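You operate a simulated robot arm through the tools that you are given. There is no shell and no other tool. Be economical: measure what you need, move in short steps, check, and stop when the job is done.

You are at the controls of a simulated two-armed robot. One attempt, no reset.

JOB
Put the white marker that says "lake" from the top of the belt bench on top of the carton there and the white marker that says "ridge" on the waist shelf of the stores rack. Take the white block with the largest size on its label from the top of the drain bench and put it on the top of the belt bench. Put the blue cup in the floor of the rinse trough. Put the spares box marked "bolts" from the drying rack bars on the lower shelf of the crate bench and the spares box that says "springs" on the handle end of the blue trolley's deck. Switch the basin tap lever on. Put the glove carton that says "large" from the top of the sheet table on the shelf under the stacker bench and the glove carton marked "small" on the shelf under the sheet table. Take the pear punnet and put it on the shelf under the box bench. Put the round tin on the open end of the box bench away on the top of the belt bench. Any order will do. Set down upright: white marker, glove carton, pear punnet.

It is judged by the outcome, as a careful person would: the job done as asked, and still so three seconds after it is handed in. It fails if anything else is knocked over, pushed out of place, dropped, spilled or broken. Flat cloth is picked up by pressing the open fingertips on it (5 to 10 N) and closing them slowly along it; thin cloth reads only 2 to 8 mm in the jaws.

ROBOT AND FRAMES
Two 7-joint arms with two-finger parallel grippers on one trunk, on a base that drives. Base frame: it is fixed to the floor where the robot stands at the start and does not move with it; the origin is under the middle of the robot, x ahead of it, y to its left, z up. Readings come in m, degrees, newtons and seconds.
The left shoulder is at the start at [0.11, 0.169, 1.486], the right one opposite. With the tool pointing down near the work surface each hand reaches from about 0.1 to 0.66 m from the robot's upright axis, wherever it stands, measured 20 degrees to its own side. Places, roughly: basin tap lever [0.2, -3.2, 0.9]; blue cup (7x7x7 cm) [2.1, -2.9, 0.9]; carton [0.5, 0.25, 1]; floor of the rinse trough [0.8, -3, 0.7]; glove carton [-1.25, 3, 0.75]; handle end of the blue trolley's deck [6.1, -0.3, 0.6]; lower shelf of the crate bench [2.3, -0.6, 0.2]; pear punnet [8.75, -3.75, 1]; round tin [8.75, -3.5, 1]; shelf under the box bench [8.9, -3.3, 0.3]; shelf under the sheet table [-1.3, 3, 0.2]; shelf under the stacker bench [-0.8, 5.4, 0.2]; spares box [2.25, -3, 1]; top of the belt bench [1.1, 0.1, 0.9]; waist shelf of the stores rack [-1.4, -0.2, 0.7]; white block [1.5, -3, 1]; white marker [0.75, 0.25, 1]. Payload 1.57 kg a hand.
Tool frame (each hand has its own): the origin (TCP) lies between the finger pads and is the grasp point; the fingertips stand 0.03 m ahead of it; z points along the fingers, y is the line along which they close. The gripper opens to 0.08 m. The fingers are 0.017 m wide and 0.012 m thick; the gripper's body (0.04 by 0.082 m) begins 0.08 m behind the TCP.
Orientation is told as [roll, pitch, yaw] about the base's x, y, z axes, in that order, counted from this pose: with the fingers straight down and closing along the base's y, the tool's x points along the base's -x, its y along +y and its z along -z.

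CONTROLS
- The arms move only by the tool send_rows. It takes "left_rows", "right_rows" or both (then of equal length, played together; a hand with none holds still); each is a list of rows, each an object (a shift or turn left out is 0, a gripper value left out holds the last) with "linear": the shift along the tool's x, y, z in m, a list of three; "angular": the turn, a rotation vector about the tool's x, y, z in degrees, a list of three; "gripper": the gripper command, from -1 (fully open) to 1 (shut), values between in proportion. In form: [{"linear": [tx, ty, tz], "angular": [rx, ry, rz], "gripper": gripper}, ...]. A call has 1 to 10 rows; each row shifts and turns the commanded pose from where the row before left it, along the tool's axes as they then stand. Rows are played at 5 a second. More than 0.05 m and 8.6 degrees between two rows, or a gripper value outside its range, and nothing of the call is played. A pose out of reach is approached as far as the arm can. The call stops where the force on the tool passes 40 N (or 10 N more than at its start, if that is more) or the arm is blocked; 0.2 s more then pass. The fingers move at their own pace (about 0.072 m/s each) and stop on an object; they squeeze with about 24 N. The grip force told is the motor's: it shows also when the fingers shut on nothing. Time passes only in rows, and 0.2 s behind the last, so rows that do not move let the fingers close. The reply holds the time, the measured pose of the TCP, the force on the tool along the base axes, the opening and the grip force, in the units named above and with some noise, with the torque about the TCP (base axes, N m) and any sound that the robot's microphone picked up.
- Cameras (640 x 400 px; columns grow to the right, rows downward): "scene" is now at [0.1498, 0.0148, 1.6815]; the picture's right is [0.18, -0.98, 0.00], its down [-0.73, -0.13, -0.67] and it looks along [0.66, 0.12, -0.74] (base axes); focal length 267 px, centre (320, 200). "left" rides on the left gripper at [0.072, 0.007, -0.122] in its tool frame; the picture's right is [-0.09, 1.00, 0.00], its down [-0.84, -0.08, -0.54] and it looks along [-0.54, -0.05, 0.84] (tool axes); focal length 238 px, centre (320, 200). "right" rides on the right gripper at [0.072, -0.007, -0.122] in its tool frame; the picture's right is [0.09, 1.00, 0.00], its down [-0.84, 0.08, -0.54] and it looks along [-0.54, 0.05, 0.84] (tool axes); focal length 238 px, centre (320, 200). There is no depth. A picture from a camera that has moved, and an enlarged one, comes with that camera's place and axes in the base frame and with its lens. The place of the scene camera against the robot may be out by one fixed shift of up to 0.018 m in any direction.
- capture(camera): a new picture of that camera. It takes no simulated time.
- slide_trunk(by): slides the trunk up (or, below 0, down) by that many m; the arms and the scene camera ride with it, the base frame stays. It gives what a move gives, with no picture.
- steer(legs): drives the robot by 1 to 6 legs, each [ahead, left, turn to the left] in m, m and degrees, along the robot's own axes; the way and the turn of a leg run together, so that a leg with both is an arc; at most 1.5 m and 180 degrees a leg. The arms and the cameras ride along, it lands a little off, and it stops where it bumps. It gives what a move gives.
- aim_head(pan, tilt): turns the head with the scene camera to pan (to the left, within 86 degrees either way) and tilt (down, from -29 to 69), counted from straight ahead of the robot. It gives what a move gives.
- zoom(camera, box): a new picture of the part [left, top, right, bottom] of that camera's present view, enlarged. It takes no simulated time.
- finish_job(): hands the job in; it is judged then, once.

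Go step by step. Nothing tells you exact positions but the pictures and the camera data: compare them with the known pose of the tool, close in by small moves and look again before you grip or let go. The budget is 535 turns and 316 pictures, counting those below and the enlarged ones. Unless the task says otherwise, let go and move clear before handing in.

The tools are called after ">>>" as a command line: name --argument value ..., lists and objects as JSON in quotes. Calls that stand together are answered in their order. send_rows: Moves the arms, as the interface text tells. Its arguments: {"type":"object","properties":{"left_rows":{"type":"array","items":{"type":"object","properties":{"linear":{"type":"array","items":{"type":"number"}},"angular":{"type":"array","items":{"type":"number"}},"gripper":{"type":"number"}}}},"right_rows":{"type":"array","items":{"type":"object","properties":{"linear":{"type":"array","items":{"type":"number"}},"angular":{"type":"array","items":{"type":"number"}},"gripper":{"type":"number"}}}}},"required":[]} The other tools are called the same way: slide_trunk (by) slides the trunk up or down; steer (legs) drives the base; aim_head (pan, tilt) turns the head that bears the scene camera; capture (camera) takes a picture; zoom (camera, box) takes an enlarged picture of a part of a camera's view; finish_job () hands the job in.

At the start:

```text
time_s: 0.0
left_eef_pos: [0.5737, 0.4211, 1.0001]
left_orientation: [0.0, 0.0, 0.0]
left_wrist_force: [-0.5, -0.8, 0.0]
left_moment: [-0.01, 0.05, 0.02]
left_width: 0.0798
left_grip_force: 0.1
right_eef_pos: [0.4193, -0.1152, 0.9996]
right_orientation: [0.1, 0.0, 0.0]
right_wrist_force: [0.7, -0.2, 0.0]
right_moment: [0.01, 0.01, 0.02]
right_width: 0.08
right_grip_force: 0.0
trunk travel left (down, up): [-0.8, 0.09]
robot x, y, heading: [0.0019, -0.0014, 0.2]
head pan, tilt: [10.4, 48.1]
```

scene: 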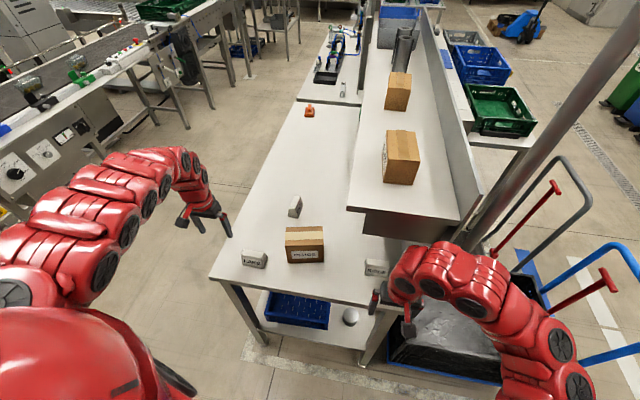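
right: 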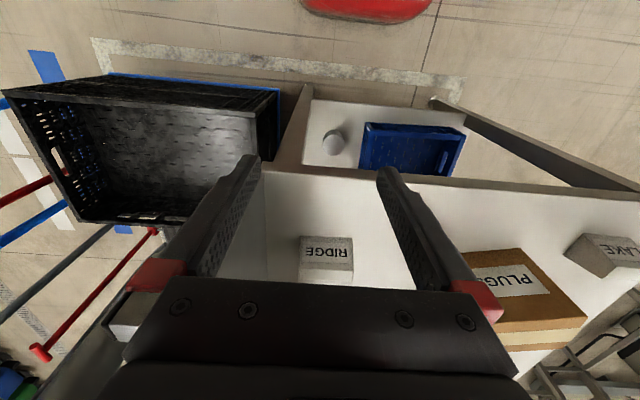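
left: 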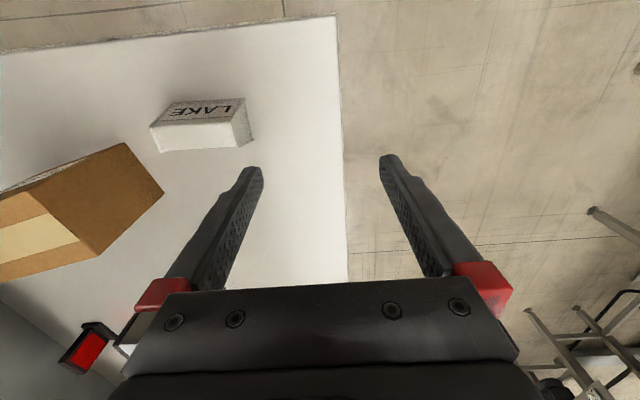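

I see the belt bench with the carton and three white markers ("LAKE", "RIDGE" and another). First I'll look closer at them.

>>> zoom --camera "scene" --box '[220, 170, 420, 300]'

>>> zoom --camera "left" --box '[0, 60, 320, 300]'

>>> zoom --camera "right" --box '[260, 160, 640, 380]'

```text
3.08 times, centred on (320, 235) of scene
camera zoom: at [0.1498, 0.0148, 1.6815], right [0.18, -0.98, 0.0], down [-0.73, -0.13, -0.67], along [0.66, 0.12, -0.74], focal length 822 px, centre (320, 92)
```

zoom: 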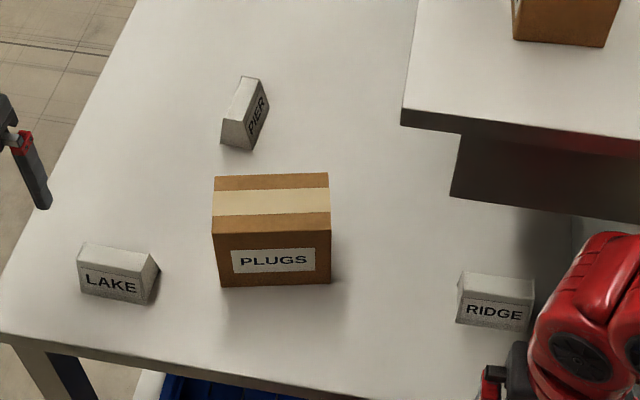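

```text
1.67 times, centred on (160, 180) of left
camera zoom: at [0.5016, 0.428, 1.1224], right [0.09, 1.0, 0.0], down [0.84, -0.08, 0.54], along [0.54, -0.05, -0.84], focal length 397 px, centre (587, 233)
```

zoom: 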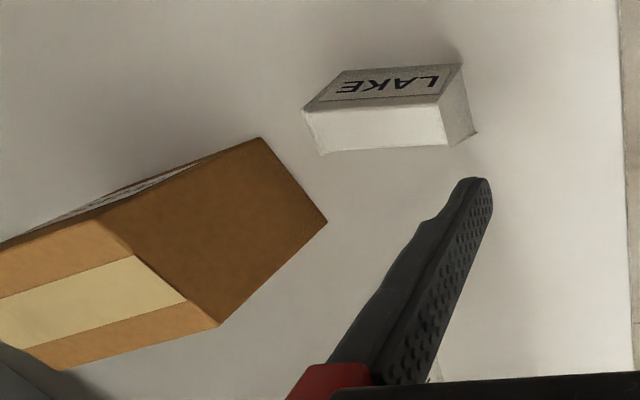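

```text
1.68 times, centred on (450, 270) of right
camera zoom: at [0.3489, -0.121, 1.1209], right [-0.09, 1.0, 0.0], down [0.84, 0.08, 0.54], along [0.54, 0.05, -0.84], focal length 401 px, centre (101, 82)
```

zoom: 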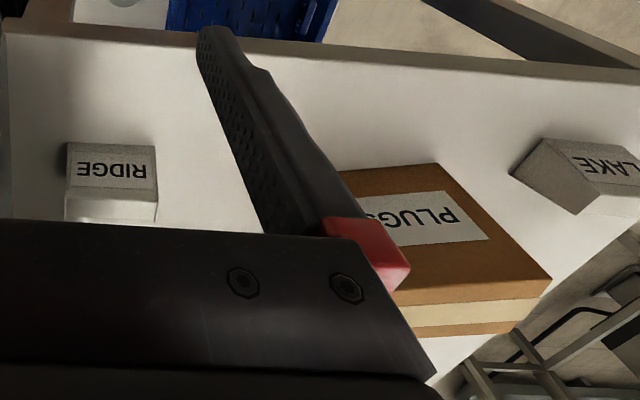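

Markers are about 7 cm long in y and tapered in x (top z≈0.91, bench z≈0.867); LAKE is near [0.56, 0.31], RIDGE near [0.597, -0.092], and the carton top is z≈0.97 around [0.62, 0.15]. I turn both hands to close along x.

>>> send_rows --left_rows '[{"linear": [0, 0, -0.02], "angular": [0, 0, 8.5]}, {"angular": [0, 0, 8.5]}, {"angular": [0, 0, 8.5]}, {"angular": [0, 0, 8.5]}, {"angular": [0, 0, 8.5]}, {"angular": [0, 0, 8.5]}, {"angular": [0, 0, 8.5]}, {"angular": [0, 0, 8.5]}, {"angular": [0, 0, 8.5]}, {"angular": [0, 0, 8.5]}]' --right_rows '[{"linear": [0, 0, -0.02], "angular": [0, 0, -8.5]}, {"angular": [0, 0, -8.5]}, {"angular": [0, 0, -8.5]}, {"angular": [0, 0, -8.5]}, {"angular": [0, 0, -8.5]}, {"angular": [0, 0, -8.5]}, {"angular": [0, 0, -8.5]}, {"angular": [0, 0, -8.5]}, {"angular": [0, 0, -8.5]}, {"angular": [0, 0, -8.5]}]'

```text
time_s: 2.2
left_eef_pos: [0.5737, 0.4213, 1.021]
left_orientation: [0.0, 0.0, -85.1]
left_wrist_force: [-0.3, 0.6, 1.1]
left_moment: [0.0, -0.02, 0.02]
left_width: 0.0803
left_grip_force: 0.0
right_eef_pos: [0.4131, -0.1148, 1.0132]
right_orientation: [-0.3, -0.5, 85.2]
right_wrist_force: [0.5, -0.5, 0.5]
right_moment: [0.0, -0.01, -0.02]
right_width: 0.0804
right_grip_force: 0.0
right hand out of reach, approached as far as the arm can: row 1
trunk travel left (down, up): [-0.8, 0.09]
robot x, y, heading: [0.0003, 0.0029, -0.2]
head pan, tilt: [10.4, 48.1]
```

>>> send_rows --left_rows '[{"linear": [-0.028, -0.003, 0], "angular": [0, 0, 3.5]}, {"linear": [-0.028, -0.003, 0]}, {"linear": [-0.028, -0.003, 0]}, {"linear": [-0.028, -0.004, 0]}, {}]' --right_rows '[{"linear": [-0.005, -0.04, 0], "angular": [0, 0, -4.5]}, {"linear": [-0.005, -0.048, 0]}, {"linear": [-0.005, -0.048, 0]}, {"linear": [-0.005, -0.048, 0]}, {}]'

>>> capture --camera "left"

>>> capture --camera "right"

>>> capture --camera "scene"

```text
time_s: 3.4
left_eef_pos: [0.6079, 0.3243, 1.007]
left_orientation: [-0.1, -0.1, -88.4]
left_wrist_force: [-0.2, 0.0, 0.8]
left_moment: [0.0, -0.04, -0.02]
left_width: 0.0803
left_grip_force: 0.0
left hand out of reach, approached as far as the arm can: row 1, 2, 3, 4
right_eef_pos: [0.4235, -0.1132, 1.0139]
right_orientation: [-0.6, -0.8, 85.0]
right_wrist_force: [-0.7, -0.2, -0.4]
right_moment: [0.01, 0.0, -0.02]
right_width: 0.0801
right_grip_force: 0.0
right hand out of reach, approached as far as the arm can: row 1, 2, 3, 4
trunk travel left (down, up): [-0.8, 0.09]
robot x, y, heading: [0.0054, -0.0003, 0.0]
head pan, tilt: [10.4, 48.1]
```

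```text
309 pictures are left
camera left: at [0.613, 0.3972, 1.1298], right [1.0, -0.07, 0.0], down [-0.05, -0.84, 0.54], along [-0.04, -0.54, -0.84], focal length 238 px, centre (320, 200)
```

left: 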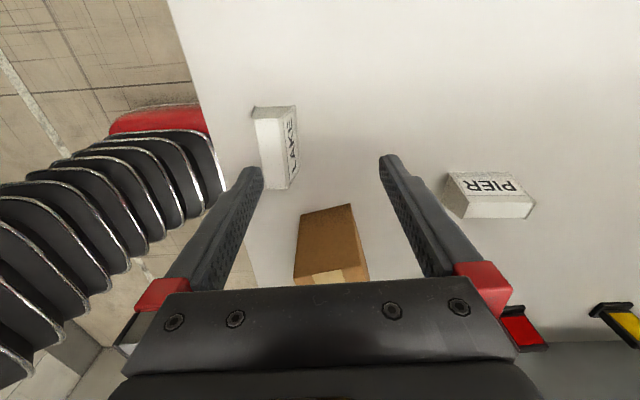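

```text
308 pictures are left
camera right: at [0.4239, -0.1881, 1.1326], right [-1.0, -0.01, -0.01], down [-0.01, 0.83, 0.55], along [0.01, 0.55, -0.83], focal length 238 px, centre (320, 200)
```

right: 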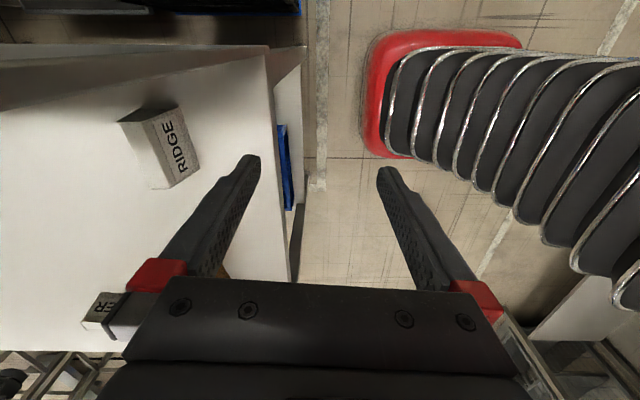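

```text
307 pictures are left
camera scene: at [0.1494, 0.0156, 1.6815], right [0.18, -0.98, 0.0], down [-0.73, -0.14, -0.67], along [0.66, 0.12, -0.74], focal length 267 px, centre (320, 200)
```

scene: 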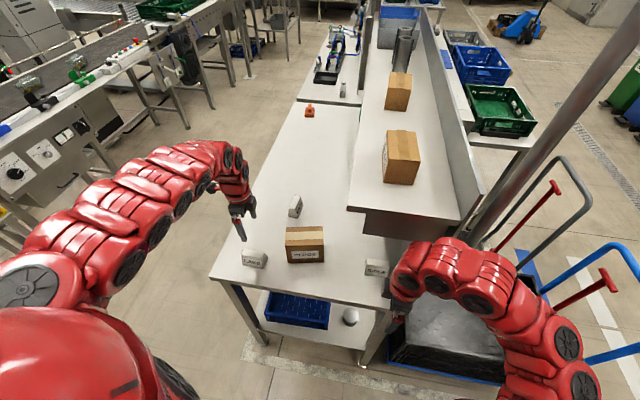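

Both hands run into reach limits at this wrist yaw, so I turn them the other way round.

>>> send_rows --left_rows '[{"linear": [0.04, 0, 0], "angular": [0, 0, -8.5]}, {"linear": [0.04, 0, 0], "angular": [0, 0, -8.5]}, {"angular": [0, 0, -8.5]}, {"angular": [0, 0, -8.5]}, {"angular": [0, 0, -8.5]}, {"angular": [0, 0, -8.5]}, {"angular": [0, 0, -8.5]}, {"angular": [0, 0, -8.5]}, {"angular": [0, 0, -8.5]}, {"angular": [0, 0, -8.5]}]' --right_rows '[{"angular": [0, 0, 8.5]}, {"angular": [0, 0, 8.5]}, {"angular": [0, 0, 8.5]}, {"angular": [0, 0, 8.5]}, {"angular": [0, 0, 8.5]}, {"angular": [0, 0, 8.5]}, {"angular": [0, 0, 8.5]}, {"angular": [0, 0, 8.5]}, {"angular": [0, 0, 8.5]}, {"angular": [0, 0, 8.5]}]'

>>> send_rows --left_rows '[{"angular": [0, 0, -8.5]}, {"angular": [0, 0, -8.5]}, {"angular": [0, 0, -8.5]}, {"angular": [0, 0, -8.5]}, {"angular": [0, 0, -8.5]}, {"angular": [0, 0, -8.5]}, {"angular": [0, 0, -8.5]}, {"angular": [0, 0, -8.5]}, {"angular": [0, 0, -8.5]}, {"angular": [0, 0, -8.5]}]' --right_rows '[{"angular": [0, 0, 8.5]}, {"angular": [0, 0, 8.5]}, {"angular": [0, 0, 8.5]}, {"angular": [0, 0, 8.5]}, {"angular": [0, 0, 8.5]}, {"angular": [0, 0, 8.5]}, {"angular": [0, 0, 8.5]}, {"angular": [0, 0, 8.5]}, {"angular": [0, 0, 8.5]}, {"angular": [0, 0, 8.5]}]'

```text
time_s: 5.6
left_eef_pos: [0.6018, 0.4045, 1.005]
left_orientation: [0.0, 0.0, -3.3]
left_wrist_force: [0.0, -0.1, -0.2]
left_moment: [-0.02, 0.02, 0.0]
left_width: 0.0798
left_grip_force: 0.1
right_eef_pos: [0.4232, -0.1141, 1.0084]
right_orientation: [0.6, -0.5, -0.2]
right_wrist_force: [-0.2, -0.2, -0.2]
right_moment: [0.03, -0.02, 0.03]
right_width: 0.0799
right_grip_force: 0.2
trunk travel left (down, up): [-0.8, 0.09]
robot x, y, heading: [-0.0018, 0.0004, -0.0]
head pan, tilt: [10.4, 48.1]
```

```text
time_s: 7.8
left_eef_pos: [0.601, 0.4044, 1.0039]
left_orientation: [0.0, 0.0, 81.7]
left_wrist_force: [1.1, -0.4, 0.6]
left_moment: [0.02, -0.01, -0.01]
left_width: 0.0799
left_grip_force: 0.0
right_eef_pos: [0.4233, -0.1166, 1.0094]
right_orientation: [0.6, 0.5, -85.1]
right_wrist_force: [0.1, 0.1, -0.2]
right_moment: [0.01, 0.02, 0.0]
right_width: 0.0799
right_grip_force: 0.0
trunk travel left (down, up): [-0.8, 0.09]
robot x, y, heading: [0.0038, -0.0021, -0.1]
head pan, tilt: [10.4, 48.1]
```

>>> send_rows --left_rows '[{"angular": [0, 0, -8.4]}, {"linear": [0.03, 0.014, 0]}, {"linear": [0.032, 0.014, 0]}, {"linear": [0.033, 0.013, 0]}, {}]' --right_rows '[{"angular": [0, 0, 4]}, {"linear": [0.006, 0.043, 0]}, {"linear": [0.006, 0.043, 0]}, {"linear": [0.006, 0.043, 0]}, {"linear": [0.006, 0.044, 0]}]'

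>>> capture --camera "left"

>>> capture --camera "right"

```text
time_s: 9.0
left_eef_pos: [0.5985, 0.3247, 0.9855]
left_orientation: [0.1, 0.1, 90.0]
left_wrist_force: [-0.3, 0.3, 0.1]
left_moment: [0.02, 0.0, -0.03]
left_width: 0.0803
left_grip_force: 0.0
left hand out of reach, approached as far as the arm can: row 3, 4
right_eef_pos: [0.4333, -0.114, 1.0068]
right_orientation: [0.7, 0.6, -89.1]
right_wrist_force: [-1.2, 0.9, 0.1]
right_moment: [0.03, -0.01, -0.01]
right_width: 0.08
right_grip_force: 0.1
right hand out of reach, approached as far as the arm can: row 2, 3, 4, 5
trunk travel left (down, up): [-0.8, 0.09]
robot x, y, heading: [-0.0022, 0.0044, -0.1]
head pan, tilt: [10.4, 48.1]
```

```text
306 pictures are left
camera left: at [0.5925, 0.2538, 1.108], right [-1.0, 0.09, 0.0], down [0.08, 0.84, 0.54], along [0.05, 0.54, -0.84], focal length 238 px, centre (320, 200)
```

left: 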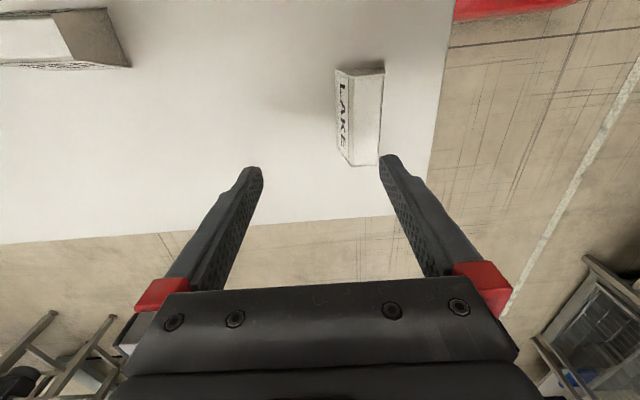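

```text
305 pictures are left
camera right: at [0.4257, -0.0432, 1.129], right [0.99, 0.11, 0.01], down [0.09, -0.84, 0.53], along [0.07, -0.53, -0.85], focal length 238 px, centre (320, 200)
```

right: 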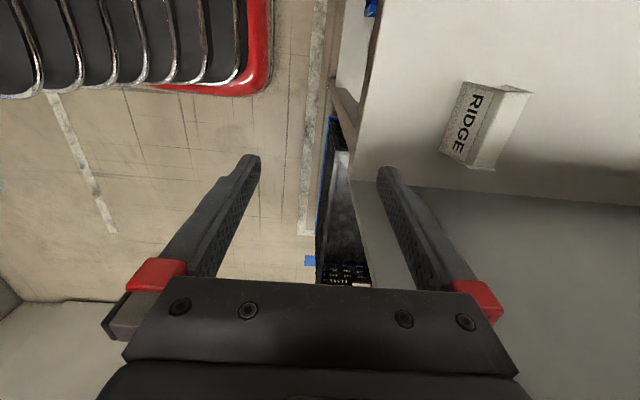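

I test the limits with small moves: the right hand a bit lower and toward its own side, the left hand outward.

>>> send_rows --right_rows '[{"linear": [-0.03, 0, 0]}, {"linear": [-0.03, 0, 0]}, {"linear": [0, 0.03, 0]}, {"linear": [0, 0.03, 0]}]' --left_rows '[{"linear": [0, 0, -0.03]}, {"linear": [0, 0, -0.03]}, {"linear": [0, 0.02, 0]}, {"linear": [0, 0.02, 0]}]'

```text
time_s: 10.0
left_eef_pos: [0.6097, 0.3463, 1.0324]
left_orientation: [0.1, 0.3, 90.0]
left_wrist_force: [-0.4, -0.9, -0.8]
left_moment: [-0.02, 0.0, 0.0]
left_width: 0.08
left_grip_force: 0.1
left hand out of reach, approached as far as the arm can: row 1, 2, 3, 4
right_eef_pos: [0.4334, -0.1679, 1.0071]
right_orientation: [0.5, 0.4, -88.9]
right_wrist_force: [-0.2, 13.8, -3.2]
right_moment: [-1.31, 0.03, 0.67]
right_width: 0.0791
right_grip_force: 0.1
right hand out of reach, approached as far as the arm can: row 3, 4
trunk travel left (down, up): [-0.8, 0.09]
robot x, y, heading: [-0.0017, -0.0006, 0.1]
head pan, tilt: [10.4, 48.1]
```

The right hand felt a 14 N side contact, so I look before moving on.

>>> send_rows --right_rows '[{"linear": [0.03, 0, 0]}]'

>>> aim_head --pan -10 --tilt 60

>>> capture --camera "scene"

>>> capture --camera "right"

```text
time_s: 10.4
left_eef_pos: [0.6109, 0.3433, 1.0336]
left_orientation: [0.1, 0.0, 89.9]
left_wrist_force: [-0.5, -1.0, 0.2]
left_moment: [-0.01, 0.01, 0.02]
left_width: 0.0804
left_grip_force: 0.2
right_eef_pos: [0.4347, -0.1432, 1.0063]
right_orientation: [0.5, 0.4, -89.2]
right_wrist_force: [0.3, 0.2, 0.0]
right_moment: [-0.03, -0.02, -0.04]
right_width: 0.0801
right_grip_force: 0.2
trunk travel left (down, up): [-0.8, 0.09]
robot x, y, heading: [0.0039, -0.0005, -0.0]
head pan, tilt: [10.4, 48.1]
```

```text
time_s: 11.2
left_eef_pos: [0.61, 0.3431, 1.0334]
left_orientation: [0.1, -0.1, 89.9]
left_wrist_force: [-0.2, 0.1, 0.0]
left_moment: [0.01, 0.02, 0.0]
left_width: 0.08
left_grip_force: 0.1
right_eef_pos: [0.4338, -0.1421, 1.0051]
right_orientation: [0.5, 0.5, -89.0]
right_wrist_force: [0.1, -0.2, 0.6]
right_moment: [-0.01, 0.0, 0.02]
right_width: 0.0801
right_grip_force: 0.0
trunk travel left (down, up): [-0.8, 0.09]
robot x, y, heading: [-0.0002, 0.0036, 0.0]
head pan, tilt: [-10.0, 60.0]
```

```text
304 pictures are left
camera scene: at [0.1379, -0.011, 1.6663], right [-0.17, -0.98, 0.0], down [-0.85, 0.15, -0.5], along [0.49, -0.09, -0.87], focal length 267 px, centre (320, 200)
```

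scene: 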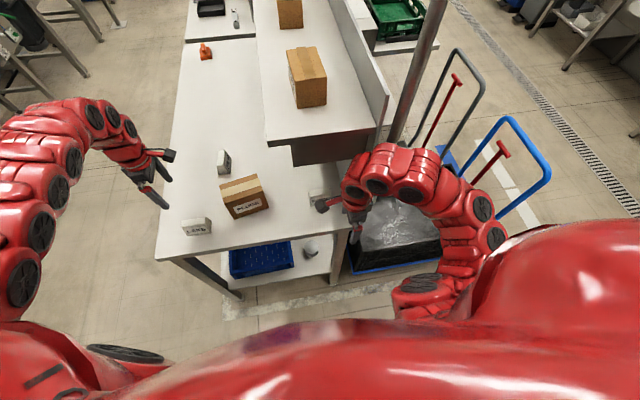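

```text
303 pictures are left
camera right: at [0.4255, -0.0717, 1.1274], right [0.99, 0.11, 0.01], down [0.09, -0.84, 0.54], along [0.07, -0.53, -0.84], focal length 238 px, centre (320, 200)
```

right: 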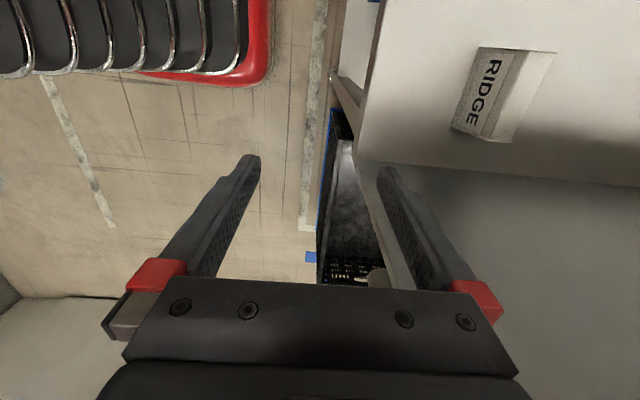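

The right-hand limit on the right is a side panel at y≈-0.176. The arms seem too folded at this height, so I raise the trunk to give them room and then lower the hands.

>>> slide_trunk --by 0.085

>>> send_rows --left_rows '[{"linear": [0.01, 0.01, 0.03]}, {"linear": [0.01, 0.015, 0.03]}, {"linear": [0.01, 0.01, 0.02]}, {"linear": [0.004, 0.015, 0.02]}, {}]' --right_rows '[{"linear": [0.025, 0.02, 0.01]}, {"linear": [0.025, 0.02, 0.02]}, {"linear": [0, 0.04, 0.02]}, {"linear": [0, 0.04, 0.02]}, {"linear": [0, 0.04, 0.02]}]'

```text
time_s: 12.4
left_eef_pos: [0.611, 0.3447, 1.1187]
left_orientation: [0.1, -0.1, 89.8]
left_wrist_force: [0.4, 0.2, 0.2]
left_moment: [-0.01, 0.01, -0.01]
left_width: 0.0801
left_grip_force: 0.0
right_eef_pos: [0.4329, -0.1418, 1.0912]
right_orientation: [0.5, 0.5, -89.1]
right_wrist_force: [0.1, 0.1, -0.4]
right_moment: [0.01, 0.01, 0.0]
right_width: 0.0802
right_grip_force: 0.1
trunk travel left (down, up): [-0.885, 0.005]
robot x, y, heading: [-0.002, -0.0015, -0.1]
head pan, tilt: [-10.0, 60.0]
```

```text
time_s: 13.5
left_eef_pos: [0.4345, 0.1328, 0.9842]
left_orientation: [8.2, 16.6, 99.7]
left_wrist_force: [2.7, -1.9, 0.3]
left_moment: [0.24, 0.24, -0.1]
left_width: 0.0799
left_grip_force: 0.1
left hand out of reach, approached as far as the arm can: row 2, 4
right_eef_pos: [0.4472, -0.128, 1.0351]
right_orientation: [-0.8, 5.7, -99.4]
right_wrist_force: [0.5, 0.7, -0.5]
right_moment: [-0.09, 0.11, 0.01]
right_width: 0.0801
right_grip_force: 0.1
trunk travel left (down, up): [-0.885, 0.005]
robot x, y, heading: [-0.0163, -0.035, -4.5]
head pan, tilt: [-10.0, 60.0]
stopped in row 5 (left hand): the arm was blocked; the commanded pose is now the measured one
```

The left hand jumped and was blocked, and the base shifted; I look at once.

>>> capture --camera "scene"

>>> capture --camera "left"

>>> capture --camera "right"

```text
302 pictures are left
camera scene: at [-0.0831, -0.0444, 1.7718], right [-0.25, -0.97, -0.02], down [-0.77, 0.21, -0.6], along [0.58, -0.13, -0.8], focal length 267 px, centre (320, 200)
```

scene: 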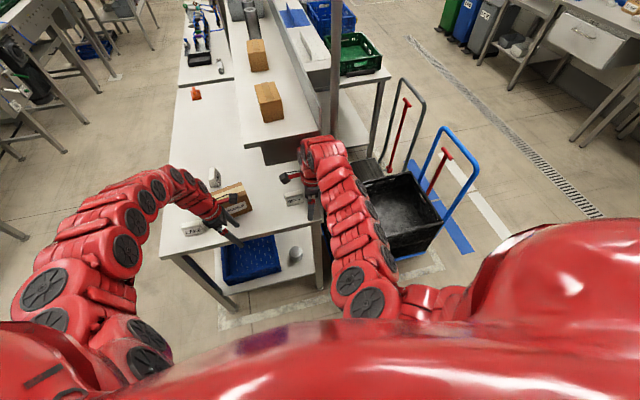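

```text
301 pictures are left
camera left: at [0.45, 0.1013, 1.1217], right [-0.99, -0.04, 0.11], down [-0.01, 0.96, 0.27], along [-0.12, 0.26, -0.96], focal length 238 px, centre (320, 200)
```

left: 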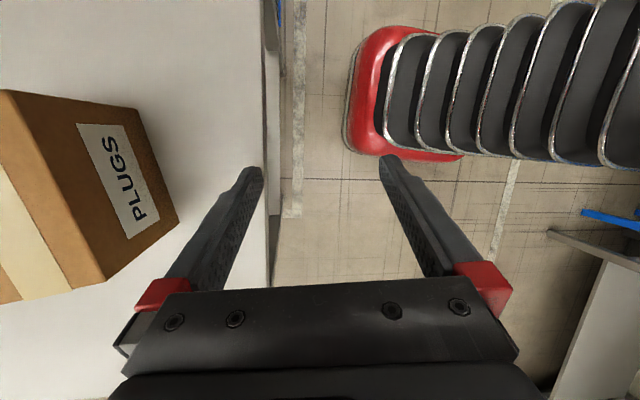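

```text
300 pictures are left
camera right: at [0.4519, -0.0683, 1.1629], right [1.0, -0.07, -0.01], down [-0.06, -0.89, 0.46], along [-0.04, -0.45, -0.89], focal length 238 px, centre (320, 200)
```

right: 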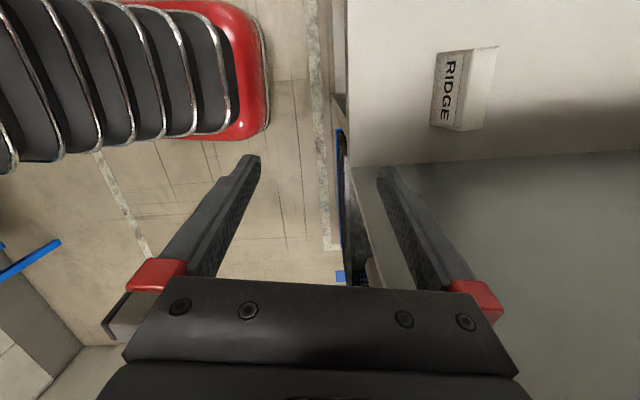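

>>> send_rows --left_rows '[{}, {}]'

>>> zoom --camera "scene" --box '[140, 130, 340, 260]'

```text
time_s: 13.8
left_eef_pos: [0.287, 0.0119, 0.9101]
left_orientation: [27.9, 14.6, 104.8]
left_wrist_force: [-0.4, 2.4, 2.7]
left_moment: [-0.15, -0.04, 0.09]
left_width: 0.0798
left_grip_force: 0.1
right_eef_pos: [0.4746, -0.1115, 1.1252]
right_orientation: [11.4, 24.4, -104.0]
right_wrist_force: [-16.9, 38.3, 7.0]
right_moment: [-4.34, -1.84, -0.13]
right_width: 0.0798
right_grip_force: 0.1
trunk travel left (down, up): [-0.885, 0.005]
robot x, y, heading: [-0.0364, -0.0915, -12.0]
head pan, tilt: [-10.0, 60.0]
stopped in row 1 (left hand): the arm was blocked; the commanded pose is now the measured one
```

```text
3.08 times, centred on (240, 195) of scene
camera zoom: at [-0.1731, -0.0773, 1.7799], right [-0.37, -0.93, -0.03], down [-0.72, 0.31, -0.63], along [0.59, -0.21, -0.78], focal length 822 px, centre (566, 215)
```

zoom: 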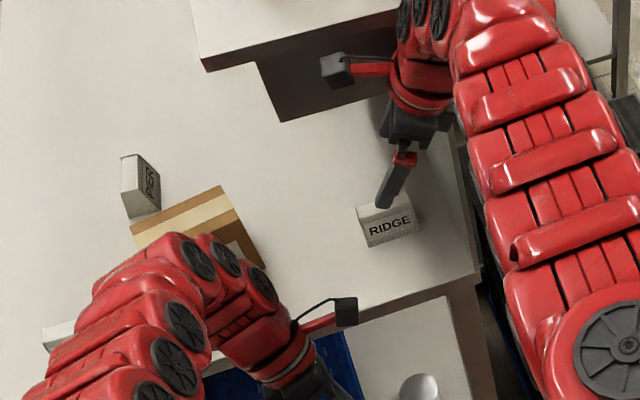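

>>> capture --camera "scene"

>>> capture --camera "left"

>>> capture --camera "right"

```text
298 pictures are left
camera scene: at [-0.1731, -0.0773, 1.7799], right [-0.37, -0.93, -0.03], down [-0.72, 0.31, -0.63], along [0.59, -0.21, -0.78], focal length 267 px, centre (320, 200)
```

scene: 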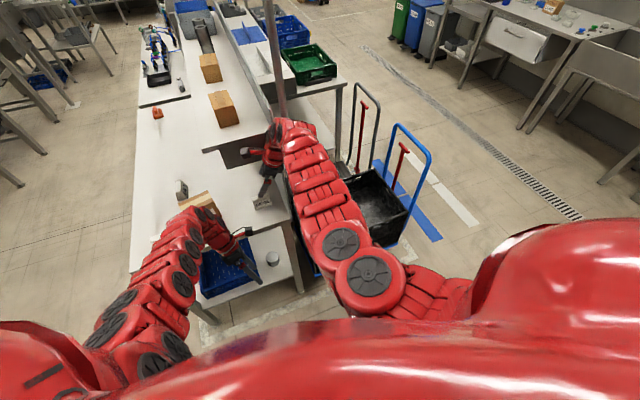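

```text
297 pictures are left
camera left: at [0.3464, -0.015, 1.0365], right [-0.9, -0.02, 0.43], down [0.08, 0.97, 0.22], along [-0.42, 0.23, -0.88], focal length 238 px, centre (320, 200)
```

left: 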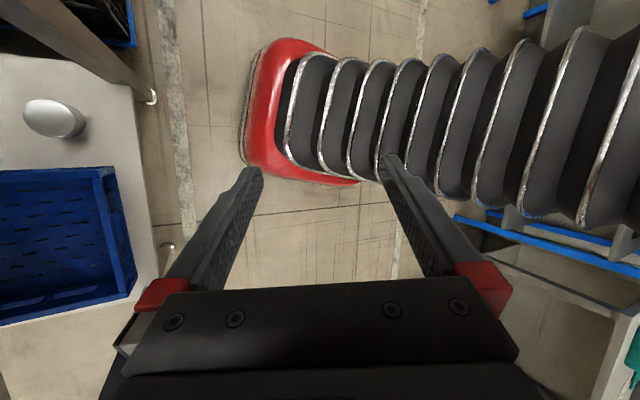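

```text
296 pictures are left
camera right: at [0.4516, -0.0878, 1.261], right [0.95, -0.23, 0.22], down [-0.27, -0.95, 0.15], along [0.17, -0.2, -0.96], focal length 238 px, centre (320, 200)
```

right: 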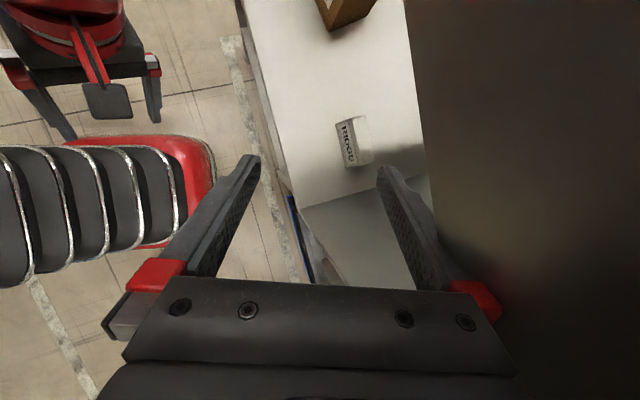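

The robot is leaning back with the right hand pushed against the panel; I ease the right hand along the contact force to release it.

>>> send_rows --right_rows '[{"linear": [0.022, -0.04, 0]}]'

>>> capture --camera "scene"

```text
time_s: 14.1
left_eef_pos: [0.155, -0.0374, 0.8429]
left_orientation: [49.2, 12.0, 105.3]
left_wrist_force: [4.8, -1.7, 0.3]
left_moment: [0.12, 0.22, -0.26]
left_width: 0.08
left_grip_force: 0.1
right_eef_pos: [0.4662, -0.0835, 1.1617]
right_orientation: [5.2, 25.7, -95.3]
right_wrist_force: [-217.9, 108.0, -3.9]
right_moment: [-13.26, -26.1, -10.35]
right_width: 0.0802
right_grip_force: 0.1
trunk travel left (down, up): [-0.885, 0.005]
robot x, y, heading: [-0.0583, -0.1321, -17.0]
head pan, tilt: [-10.0, 60.0]
stopped in row 1 (right hand): the force on the tool passed its limit at 74 N (the readings are from after the stop); the commanded pose is now the measured one
```

```text
295 pictures are left
camera scene: at [-0.1184, -0.1293, 1.7719], right [-0.45, -0.89, -0.02], down [-0.71, 0.37, -0.59], along [0.54, -0.25, -0.8], focal length 267 px, centre (320, 200)
```

scene: 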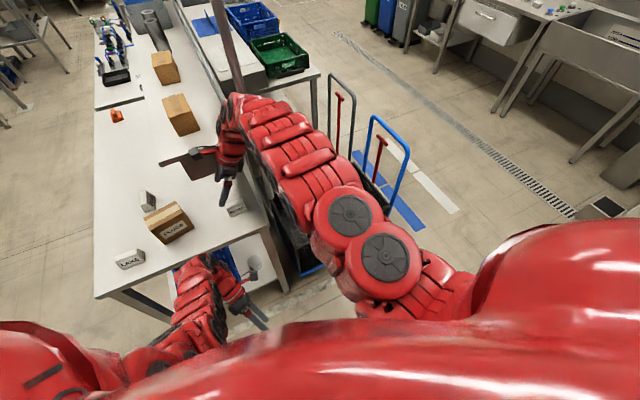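

>>> send_rows --right_rows '[{"linear": [0.02, -0.04, 0]}, {"linear": [0.0, -0.04, 0]}]'

>>> capture --camera "scene"

```text
time_s: 14.4
left_eef_pos: [0.262, -0.035, 0.8635]
left_orientation: [32.1, 12.6, 97.8]
left_wrist_force: [-0.1, 0.1, 3.1]
left_moment: [0.0, -0.22, 0.03]
left_width: 0.0798
left_grip_force: 0.0
right_eef_pos: [0.4107, -0.0055, 1.1569]
right_orientation: [-2.6, 33.6, -96.9]
right_wrist_force: [67.6, -108.0, 221.0]
right_moment: [1.02, 0.94, 2.05]
right_width: 0.0195
right_grip_force: 0.0
trunk travel left (down, up): [-0.885, 0.005]
robot x, y, heading: [-0.0661, -0.1296, -16.5]
head pan, tilt: [-10.0, 60.0]
stopped in row 1 (left hand): the arm was blocked; the commanded pose is now the measured one
```

```text
294 pictures are left
camera scene: at [-0.1437, -0.1253, 1.7754], right [-0.45, -0.89, -0.02], down [-0.71, 0.37, -0.6], along [0.55, -0.25, -0.8], focal length 267 px, centre (320, 200)
```

scene: 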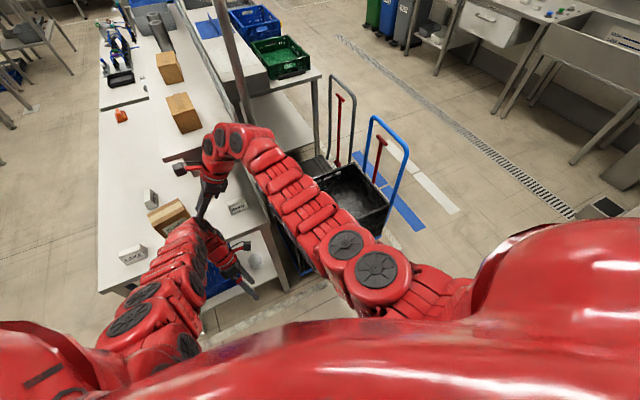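

>>> send_rows --right_rows '[{"linear": [0, 0, -0.04]}, {"linear": [0, 0, -0.04]}]'

>>> capture --camera "scene"

```text
time_s: 14.7
left_eef_pos: [0.1542, -0.0346, 0.8112]
left_orientation: [51.2, 0.2, 100.5]
left_wrist_force: [1.8, -2.0, -3.6]
left_moment: [0.1, 0.4, -0.23]
left_width: 0.0801
left_grip_force: 0.1
right_eef_pos: [0.4251, -0.048, 1.1726]
right_orientation: [-9.7, 25.0, -89.9]
right_wrist_force: [-79.0, -100.8, -105.3]
right_moment: [15.17, -4.44, -11.77]
right_width: 0.08
right_grip_force: 0.0
trunk travel left (down, up): [-0.885, 0.005]
robot x, y, heading: [-0.082, -0.1464, -18.1]
head pan, tilt: [-10.0, 60.0]
stopped in row 1 (right hand): the force on the tool passed its limit at 547 N (the readings are from after the stop); the commanded pose is now the measured one
```

```text
293 pictures are left
camera scene: at [-0.0626, -0.172, 1.7594], right [-0.47, -0.88, -0.02], down [-0.73, 0.4, -0.55], along [0.49, -0.25, -0.83], focal length 267 px, centre (320, 200)
```

scene: 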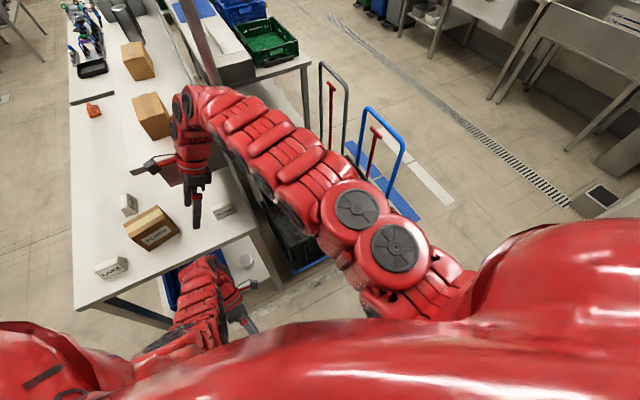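

Both arms are tangled near the bench edge; I back the robot away from the bench to free them.

>>> steer --legs '[[-0.3, 0, 0]]'

>>> capture --camera "scene"

```text
time_s: 15.3
left_eef_pos: [0.2107, -0.0305, 0.8403]
left_orientation: [45.0, 1.5, 98.6]
left_wrist_force: [3.2, -0.1, -0.6]
left_moment: [-0.02, 0.17, -0.01]
left_width: 0.0801
left_grip_force: 0.0
right_eef_pos: [0.3812, -0.1266, 1.1086]
right_orientation: [-17.7, 9.0, -91.8]
right_wrist_force: [-86.0, 21.1, -52.4]
right_moment: [-1.24, -5.98, -0.47]
right_width: 0.0799
right_grip_force: 0.0
trunk travel left (down, up): [-0.885, 0.005]
robot x, y, heading: [-0.1012, -0.1155, -16.4]
head pan, tilt: [-10.0, 60.0]
stopped in leg 1: the force on the tool passed its limit at 264 N (the readings are from after the stop); the commanded pose is now the measured one
```

```text
292 pictures are left
camera scene: at [-0.0759, -0.1372, 1.7591], right [-0.45, -0.9, -0.01], down [-0.74, 0.38, -0.55], along [0.5, -0.24, -0.83], focal length 267 px, centre (320, 200)
```

scene: 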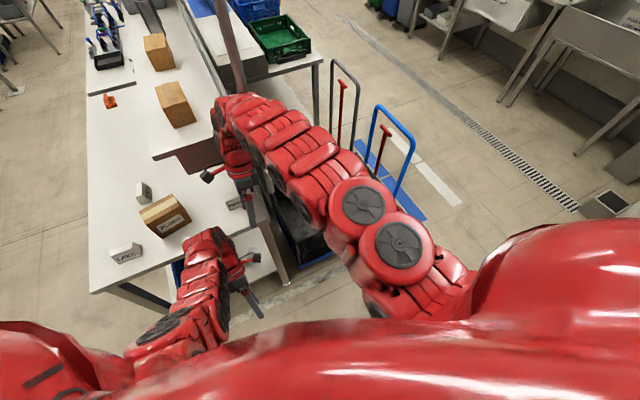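

>>> steer --legs '[[-0.3, 0, 0]]'

>>> capture --camera "scene"

```text
time_s: 16.1
left_eef_pos: [0.2492, -0.1086, 0.8283]
left_orientation: [45.1, -0.1, 94.5]
left_wrist_force: [1.6, -1.5, 2.2]
left_moment: [0.08, -0.06, -0.05]
left_width: 0.0802
left_grip_force: 0.1
right_eef_pos: [0.358, -0.209, 1.0202]
right_orientation: [-26.2, 9.5, -94.4]
right_wrist_force: [1.8, 0.1, -1.8]
right_moment: [-0.06, 0.2, 0.07]
right_width: 0.0799
right_grip_force: 0.0
trunk travel left (down, up): [-0.885, 0.005]
robot x, y, heading: [-0.1271, -0.1486, -20.0]
head pan, tilt: [-10.0, 60.0]
stopped in leg 1: the robot was blocked; the commanded pose is now the measured one
```

```text
291 pictures are left
camera scene: at [-0.0353, -0.2175, 1.7555], right [-0.5, -0.86, -0.01], down [-0.74, 0.44, -0.51], along [0.45, -0.25, -0.86], focal length 267 px, centre (320, 200)
```

scene: 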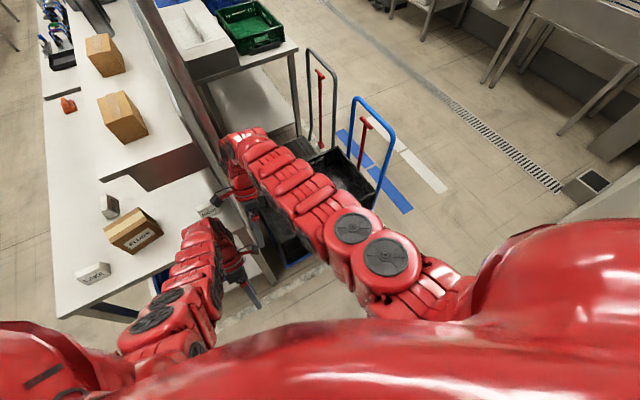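

The lean is gone and the hands are unloaded; I keep backing off.

>>> steer --legs '[[-0.2, 0, 0]]'

>>> capture --camera "scene"

```text
time_s: 17.7
left_eef_pos: [0.0767, -0.0243, 0.8177]
left_orientation: [46.0, 0.2, 95.4]
left_wrist_force: [0.8, 0.8, 0.1]
left_moment: [-0.01, 0.0, 0.06]
left_width: 0.08
left_grip_force: 0.2
right_eef_pos: [0.1969, -0.1247, 1.0117]
right_orientation: [-26.9, 9.1, -94.2]
right_wrist_force: [-0.4, -0.8, 0.4]
right_moment: [0.01, 0.03, 0.02]
right_width: 0.0797
right_grip_force: 0.1
trunk travel left (down, up): [-0.885, 0.005]
robot x, y, heading: [-0.3136, -0.0764, -19.5]
head pan, tilt: [-10.0, 60.0]
```

```text
290 pictures are left
camera scene: at [-0.1849, -0.1345, 1.751], right [-0.49, -0.87, 0.0], down [-0.76, 0.42, -0.5], along [0.43, -0.24, -0.87], focal length 267 px, centre (320, 200)
```

scene: 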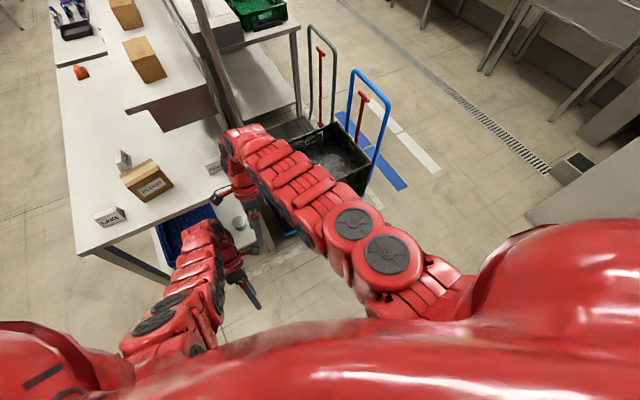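

Free and upright now. I back a bit more, straighten the heading, and then restore hand poses.

>>> steer --legs '[[-0.2, 0, 0], [0, 0, 19.5]]'

>>> aim_head --pan 0 --tilt 45

>>> capture --camera "scene"

```text
time_s: 20.3
left_eef_pos: [-0.148, 0.1703, 0.8184]
left_orientation: [46.0, 0.2, 115.4]
left_wrist_force: [0.2, -0.9, -0.5]
left_moment: [-0.01, 0.02, -0.03]
left_width: 0.0803
left_grip_force: 0.1
right_eef_pos: [-0.0019, 0.1174, 1.0121]
right_orientation: [-26.7, 9.1, -74.2]
right_wrist_force: [0.7, 0.1, -0.4]
right_moment: [-0.02, 0.01, 0.0]
right_width: 0.0803
right_grip_force: 0.1
trunk travel left (down, up): [-0.885, 0.005]
robot x, y, heading: [-0.4983, -0.0117, 0.6]
head pan, tilt: [-10.0, 60.0]
```

```text
time_s: 21.1
left_eef_pos: [-0.1488, 0.1698, 0.8182]
left_orientation: [45.9, 0.3, 115.4]
left_wrist_force: [-0.1, -0.3, -0.1]
left_moment: [0.0, -0.01, -0.01]
left_width: 0.0802
left_grip_force: 0.1
right_eef_pos: [-0.002, 0.1168, 1.013]
right_orientation: [-26.6, 9.1, -74.2]
right_wrist_force: [0.2, 0.4, -0.1]
right_moment: [0.0, 0.01, -0.02]
right_width: 0.0803
right_grip_force: 0.1
trunk travel left (down, up): [-0.885, 0.005]
robot x, y, heading: [-0.4953, -0.0105, 0.8]
head pan, tilt: [0.0, 45.0]
```

```text
289 pictures are left
camera scene: at [-0.3436, -0.0081, 1.7707], right [0.01, -1.0, 0.0], down [-0.71, -0.01, -0.71], along [0.71, 0.01, -0.71], focal length 267 px, centre (320, 200)
```

scene: 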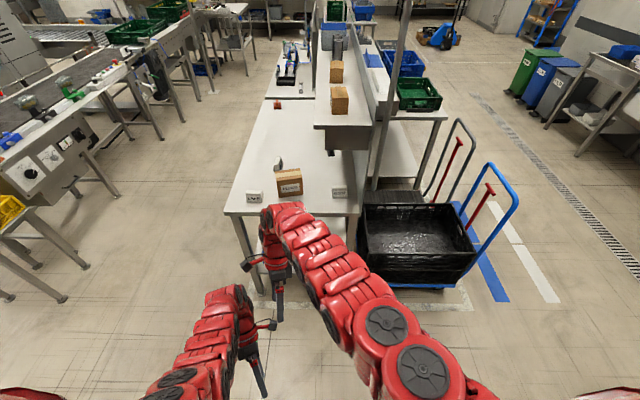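

All objects look still in place. I level the right hand first and move it back to its own side.

>>> send_rows --right_rows '[{"angular": [-6.65, 0, 0]}, {"angular": [-6.65, 0, 0]}, {"angular": [-6.65, 0, 0]}, {"angular": [-6.65, 0, 0]}, {"angular": [0, -8.5, 0]}, {"linear": [-0.038, -0.012, 0]}, {"linear": [-0.038, -0.012, 0]}, {"linear": [-0.038, -0.012, 0]}, {"linear": [-0.038, -0.012, 0]}, {}]'

```text
time_s: 23.3
left_eef_pos: [-0.1493, 0.1701, 0.8196]
left_orientation: [46.0, 0.4, 115.5]
left_wrist_force: [-0.7, -0.2, 0.1]
left_moment: [0.0, 0.02, 0.01]
left_width: 0.0801
left_grip_force: 0.0
right_eef_pos: [0.0431, -0.0165, 0.9894]
right_orientation: [-0.3, 0.5, -74.2]
right_wrist_force: [-0.7, -0.2, 0.0]
right_moment: [-0.02, 0.0, 0.02]
right_width: 0.0799
right_grip_force: 0.0
right hand out of reach, approached as far as the arm can: row 4, 6, 7, 8, 9
trunk travel left (down, up): [-0.885, 0.005]
robot x, y, heading: [-0.4938, -0.0127, 0.8]
head pan, tilt: [0.0, 45.0]
```

>>> send_rows --right_rows '[{"linear": [0, 0, 0.03]}, {"linear": [0, 0, 0.03]}, {"linear": [-0.038, -0.012, 0]}, {"linear": [-0.038, -0.012, 0]}, {"linear": [-0.038, -0.012, 0]}, {"linear": [-0.038, -0.012, 0]}]'

>>> capture --camera "scene"

```text
time_s: 24.7
left_eef_pos: [-0.1499, 0.1689, 0.8191]
left_orientation: [45.9, 0.2, 115.6]
left_wrist_force: [0.0, -0.3, 0.5]
left_moment: [0.02, 0.0, -0.03]
left_width: 0.0802
left_grip_force: 0.1
right_eef_pos: [0.0412, -0.1769, 0.9287]
right_orientation: [-0.1, 0.7, -74.1]
right_wrist_force: [0.4, -0.2, 0.5]
right_moment: [0.04, -0.01, 0.0]
right_width: 0.08
right_grip_force: 0.2
trunk travel left (down, up): [-0.885, 0.005]
robot x, y, heading: [-0.4969, -0.0096, 0.6]
head pan, tilt: [0.0, 45.0]
```

```text
288 pictures are left
camera scene: at [-0.3437, -0.0112, 1.7708], right [0.01, -1.0, 0.0], down [-0.71, -0.01, -0.71], along [0.71, 0.01, -0.71], focal length 267 px, centre (320, 200)
```

scene: 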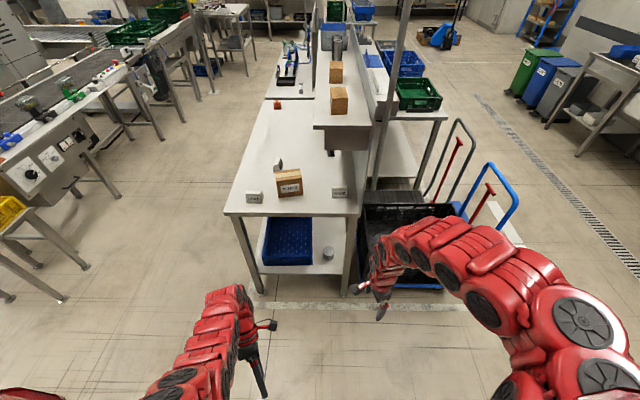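

Reach is fine with the hand ~0.62 m or more below the shoulder, so that is the rule I'll keep. Now I level the left hand.

>>> send_rows --left_rows '[{"angular": [7.7, 0, 0]}, {"angular": [7.7, 0, 0]}, {"angular": [7.7, 0, 0]}, {"angular": [7.7, 0, 0]}, {"angular": [7.7, 0, 0]}, {"angular": [7.5, 0, 0]}, {}]'

```text
time_s: 26.3
left_eef_pos: [-0.1492, 0.1694, 0.8191]
left_orientation: [-0.1, 0.3, 115.5]
left_wrist_force: [-0.9, 0.1, 0.2]
left_moment: [0.0, 0.02, -0.03]
left_width: 0.0799
left_grip_force: 0.1
right_eef_pos: [0.0415, -0.1755, 0.9286]
right_orientation: [-0.1, 0.7, -74.2]
right_wrist_force: [-0.4, 0.4, 0.6]
right_moment: [0.0, 0.0, 0.01]
right_width: 0.0798
right_grip_force: 0.1
trunk travel left (down, up): [-0.885, 0.005]
robot x, y, heading: [-0.494, -0.0094, 0.9]
head pan, tilt: [0.0, 45.0]
```

>>> send_rows --left_rows '[{"angular": [0, 0, 8.5]}, {"angular": [0, 0, 8.5]}, {"angular": [0, 0, 8.5]}, {"linear": [-0.012, -0.045, 0]}, {"linear": [-0.012, -0.045, 0]}, {"linear": [-0.012, -0.045, 0]}, {"linear": [-0.012, -0.045, -0.03]}, {"linear": [-0.012, -0.045, -0.04]}, {"linear": [-0.012, -0.045, -0.04]}, {"linear": [0, 0, -0.03]}]' --right_rows '[{"angular": [0, 0, 8]}, {"angular": [0, 0, 8]}, {}, {"linear": [-0.01, 0.02, 0]}, {"linear": [-0.01, 0.02, 0]}, {"linear": [0, 0.02, 0]}, {"linear": [0, 0.02, -0.02]}, {"linear": [0, 0.02, -0.02]}, {"linear": [0, 0.02, -0.02]}, {}]'

>>> capture --camera "scene"

```text
refused: row 7 steps farther than a row can; nothing moved
```

```text
287 pictures are left
camera scene: at [-0.3428, -0.0084, 1.7707], right [0.01, -1.0, 0.0], down [-0.71, -0.01, -0.71], along [0.71, 0.01, -0.71], focal length 267 px, centre (320, 200)
```

scene: 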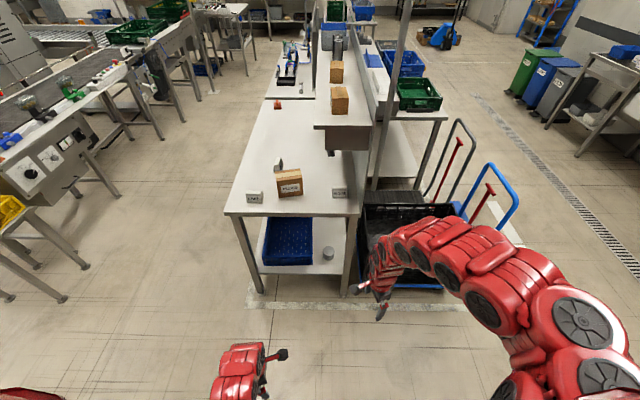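

>>> send_rows --left_rows '[{"angular": [0, 0, 8.5]}, {"angular": [0, 0, 8.5]}, {"angular": [0, 0, 8.5]}, {"linear": [-0.012, -0.045, 0]}, {"linear": [-0.012, -0.045, 0]}, {"linear": [-0.012, -0.045, 0]}, {"linear": [-0.012, -0.03, -0.03]}, {"linear": [-0.012, -0.03, -0.035]}, {"linear": [-0.012, -0.03, -0.035]}, {"linear": [0, -0.03, -0.03]}]' --right_rows '[{"angular": [0, 0, 8]}, {"angular": [0, 0, 8]}, {}, {"linear": [-0.01, 0.02, 0]}, {"linear": [-0.01, 0.02, 0]}, {"linear": [0, 0.02, 0]}, {"linear": [0, 0.02, -0.02]}, {"linear": [0, 0.02, -0.02]}, {"linear": [0, 0.02, -0.02]}, {}]'

>>> zoom --camera "scene" --box '[210, 120, 410, 245]'

```text
time_s: 28.5
left_eef_pos: [0.1052, 0.2385, 0.9487]
left_orientation: [-0.1, 0.3, 90.0]
left_wrist_force: [-1.5, 0.3, -0.3]
left_moment: [0.03, 0.06, 0.03]
left_width: 0.0799
left_grip_force: 0.0
right_eef_pos: [0.1632, -0.1978, 0.9826]
right_orientation: [-0.3, 0.5, -90.2]
right_wrist_force: [0.1, -0.2, -0.3]
right_moment: [-0.03, -0.02, 0.0]
right_width: 0.0801
right_grip_force: 0.3
trunk travel left (down, up): [-0.885, 0.005]
robot x, y, heading: [-0.4941, -0.0115, 0.7]
head pan, tilt: [0.0, 45.0]
```

```text
3.20 times, centred on (310, 182) of scene
camera zoom: at [-0.3425, -0.0089, 1.7707], right [0.01, -1.0, 0.0], down [-0.71, -0.01, -0.71], along [0.71, 0.01, -0.71], focal length 855 px, centre (352, 256)
```

zoom: 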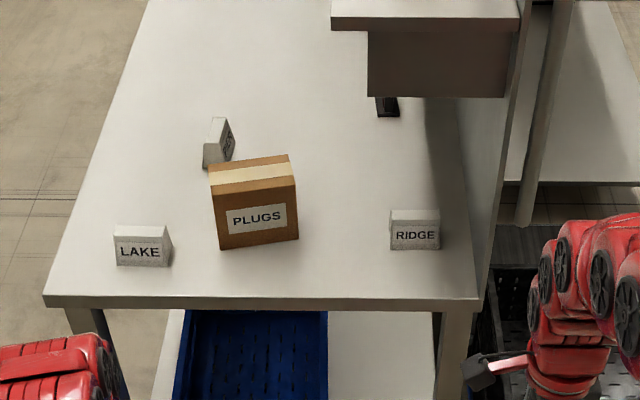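

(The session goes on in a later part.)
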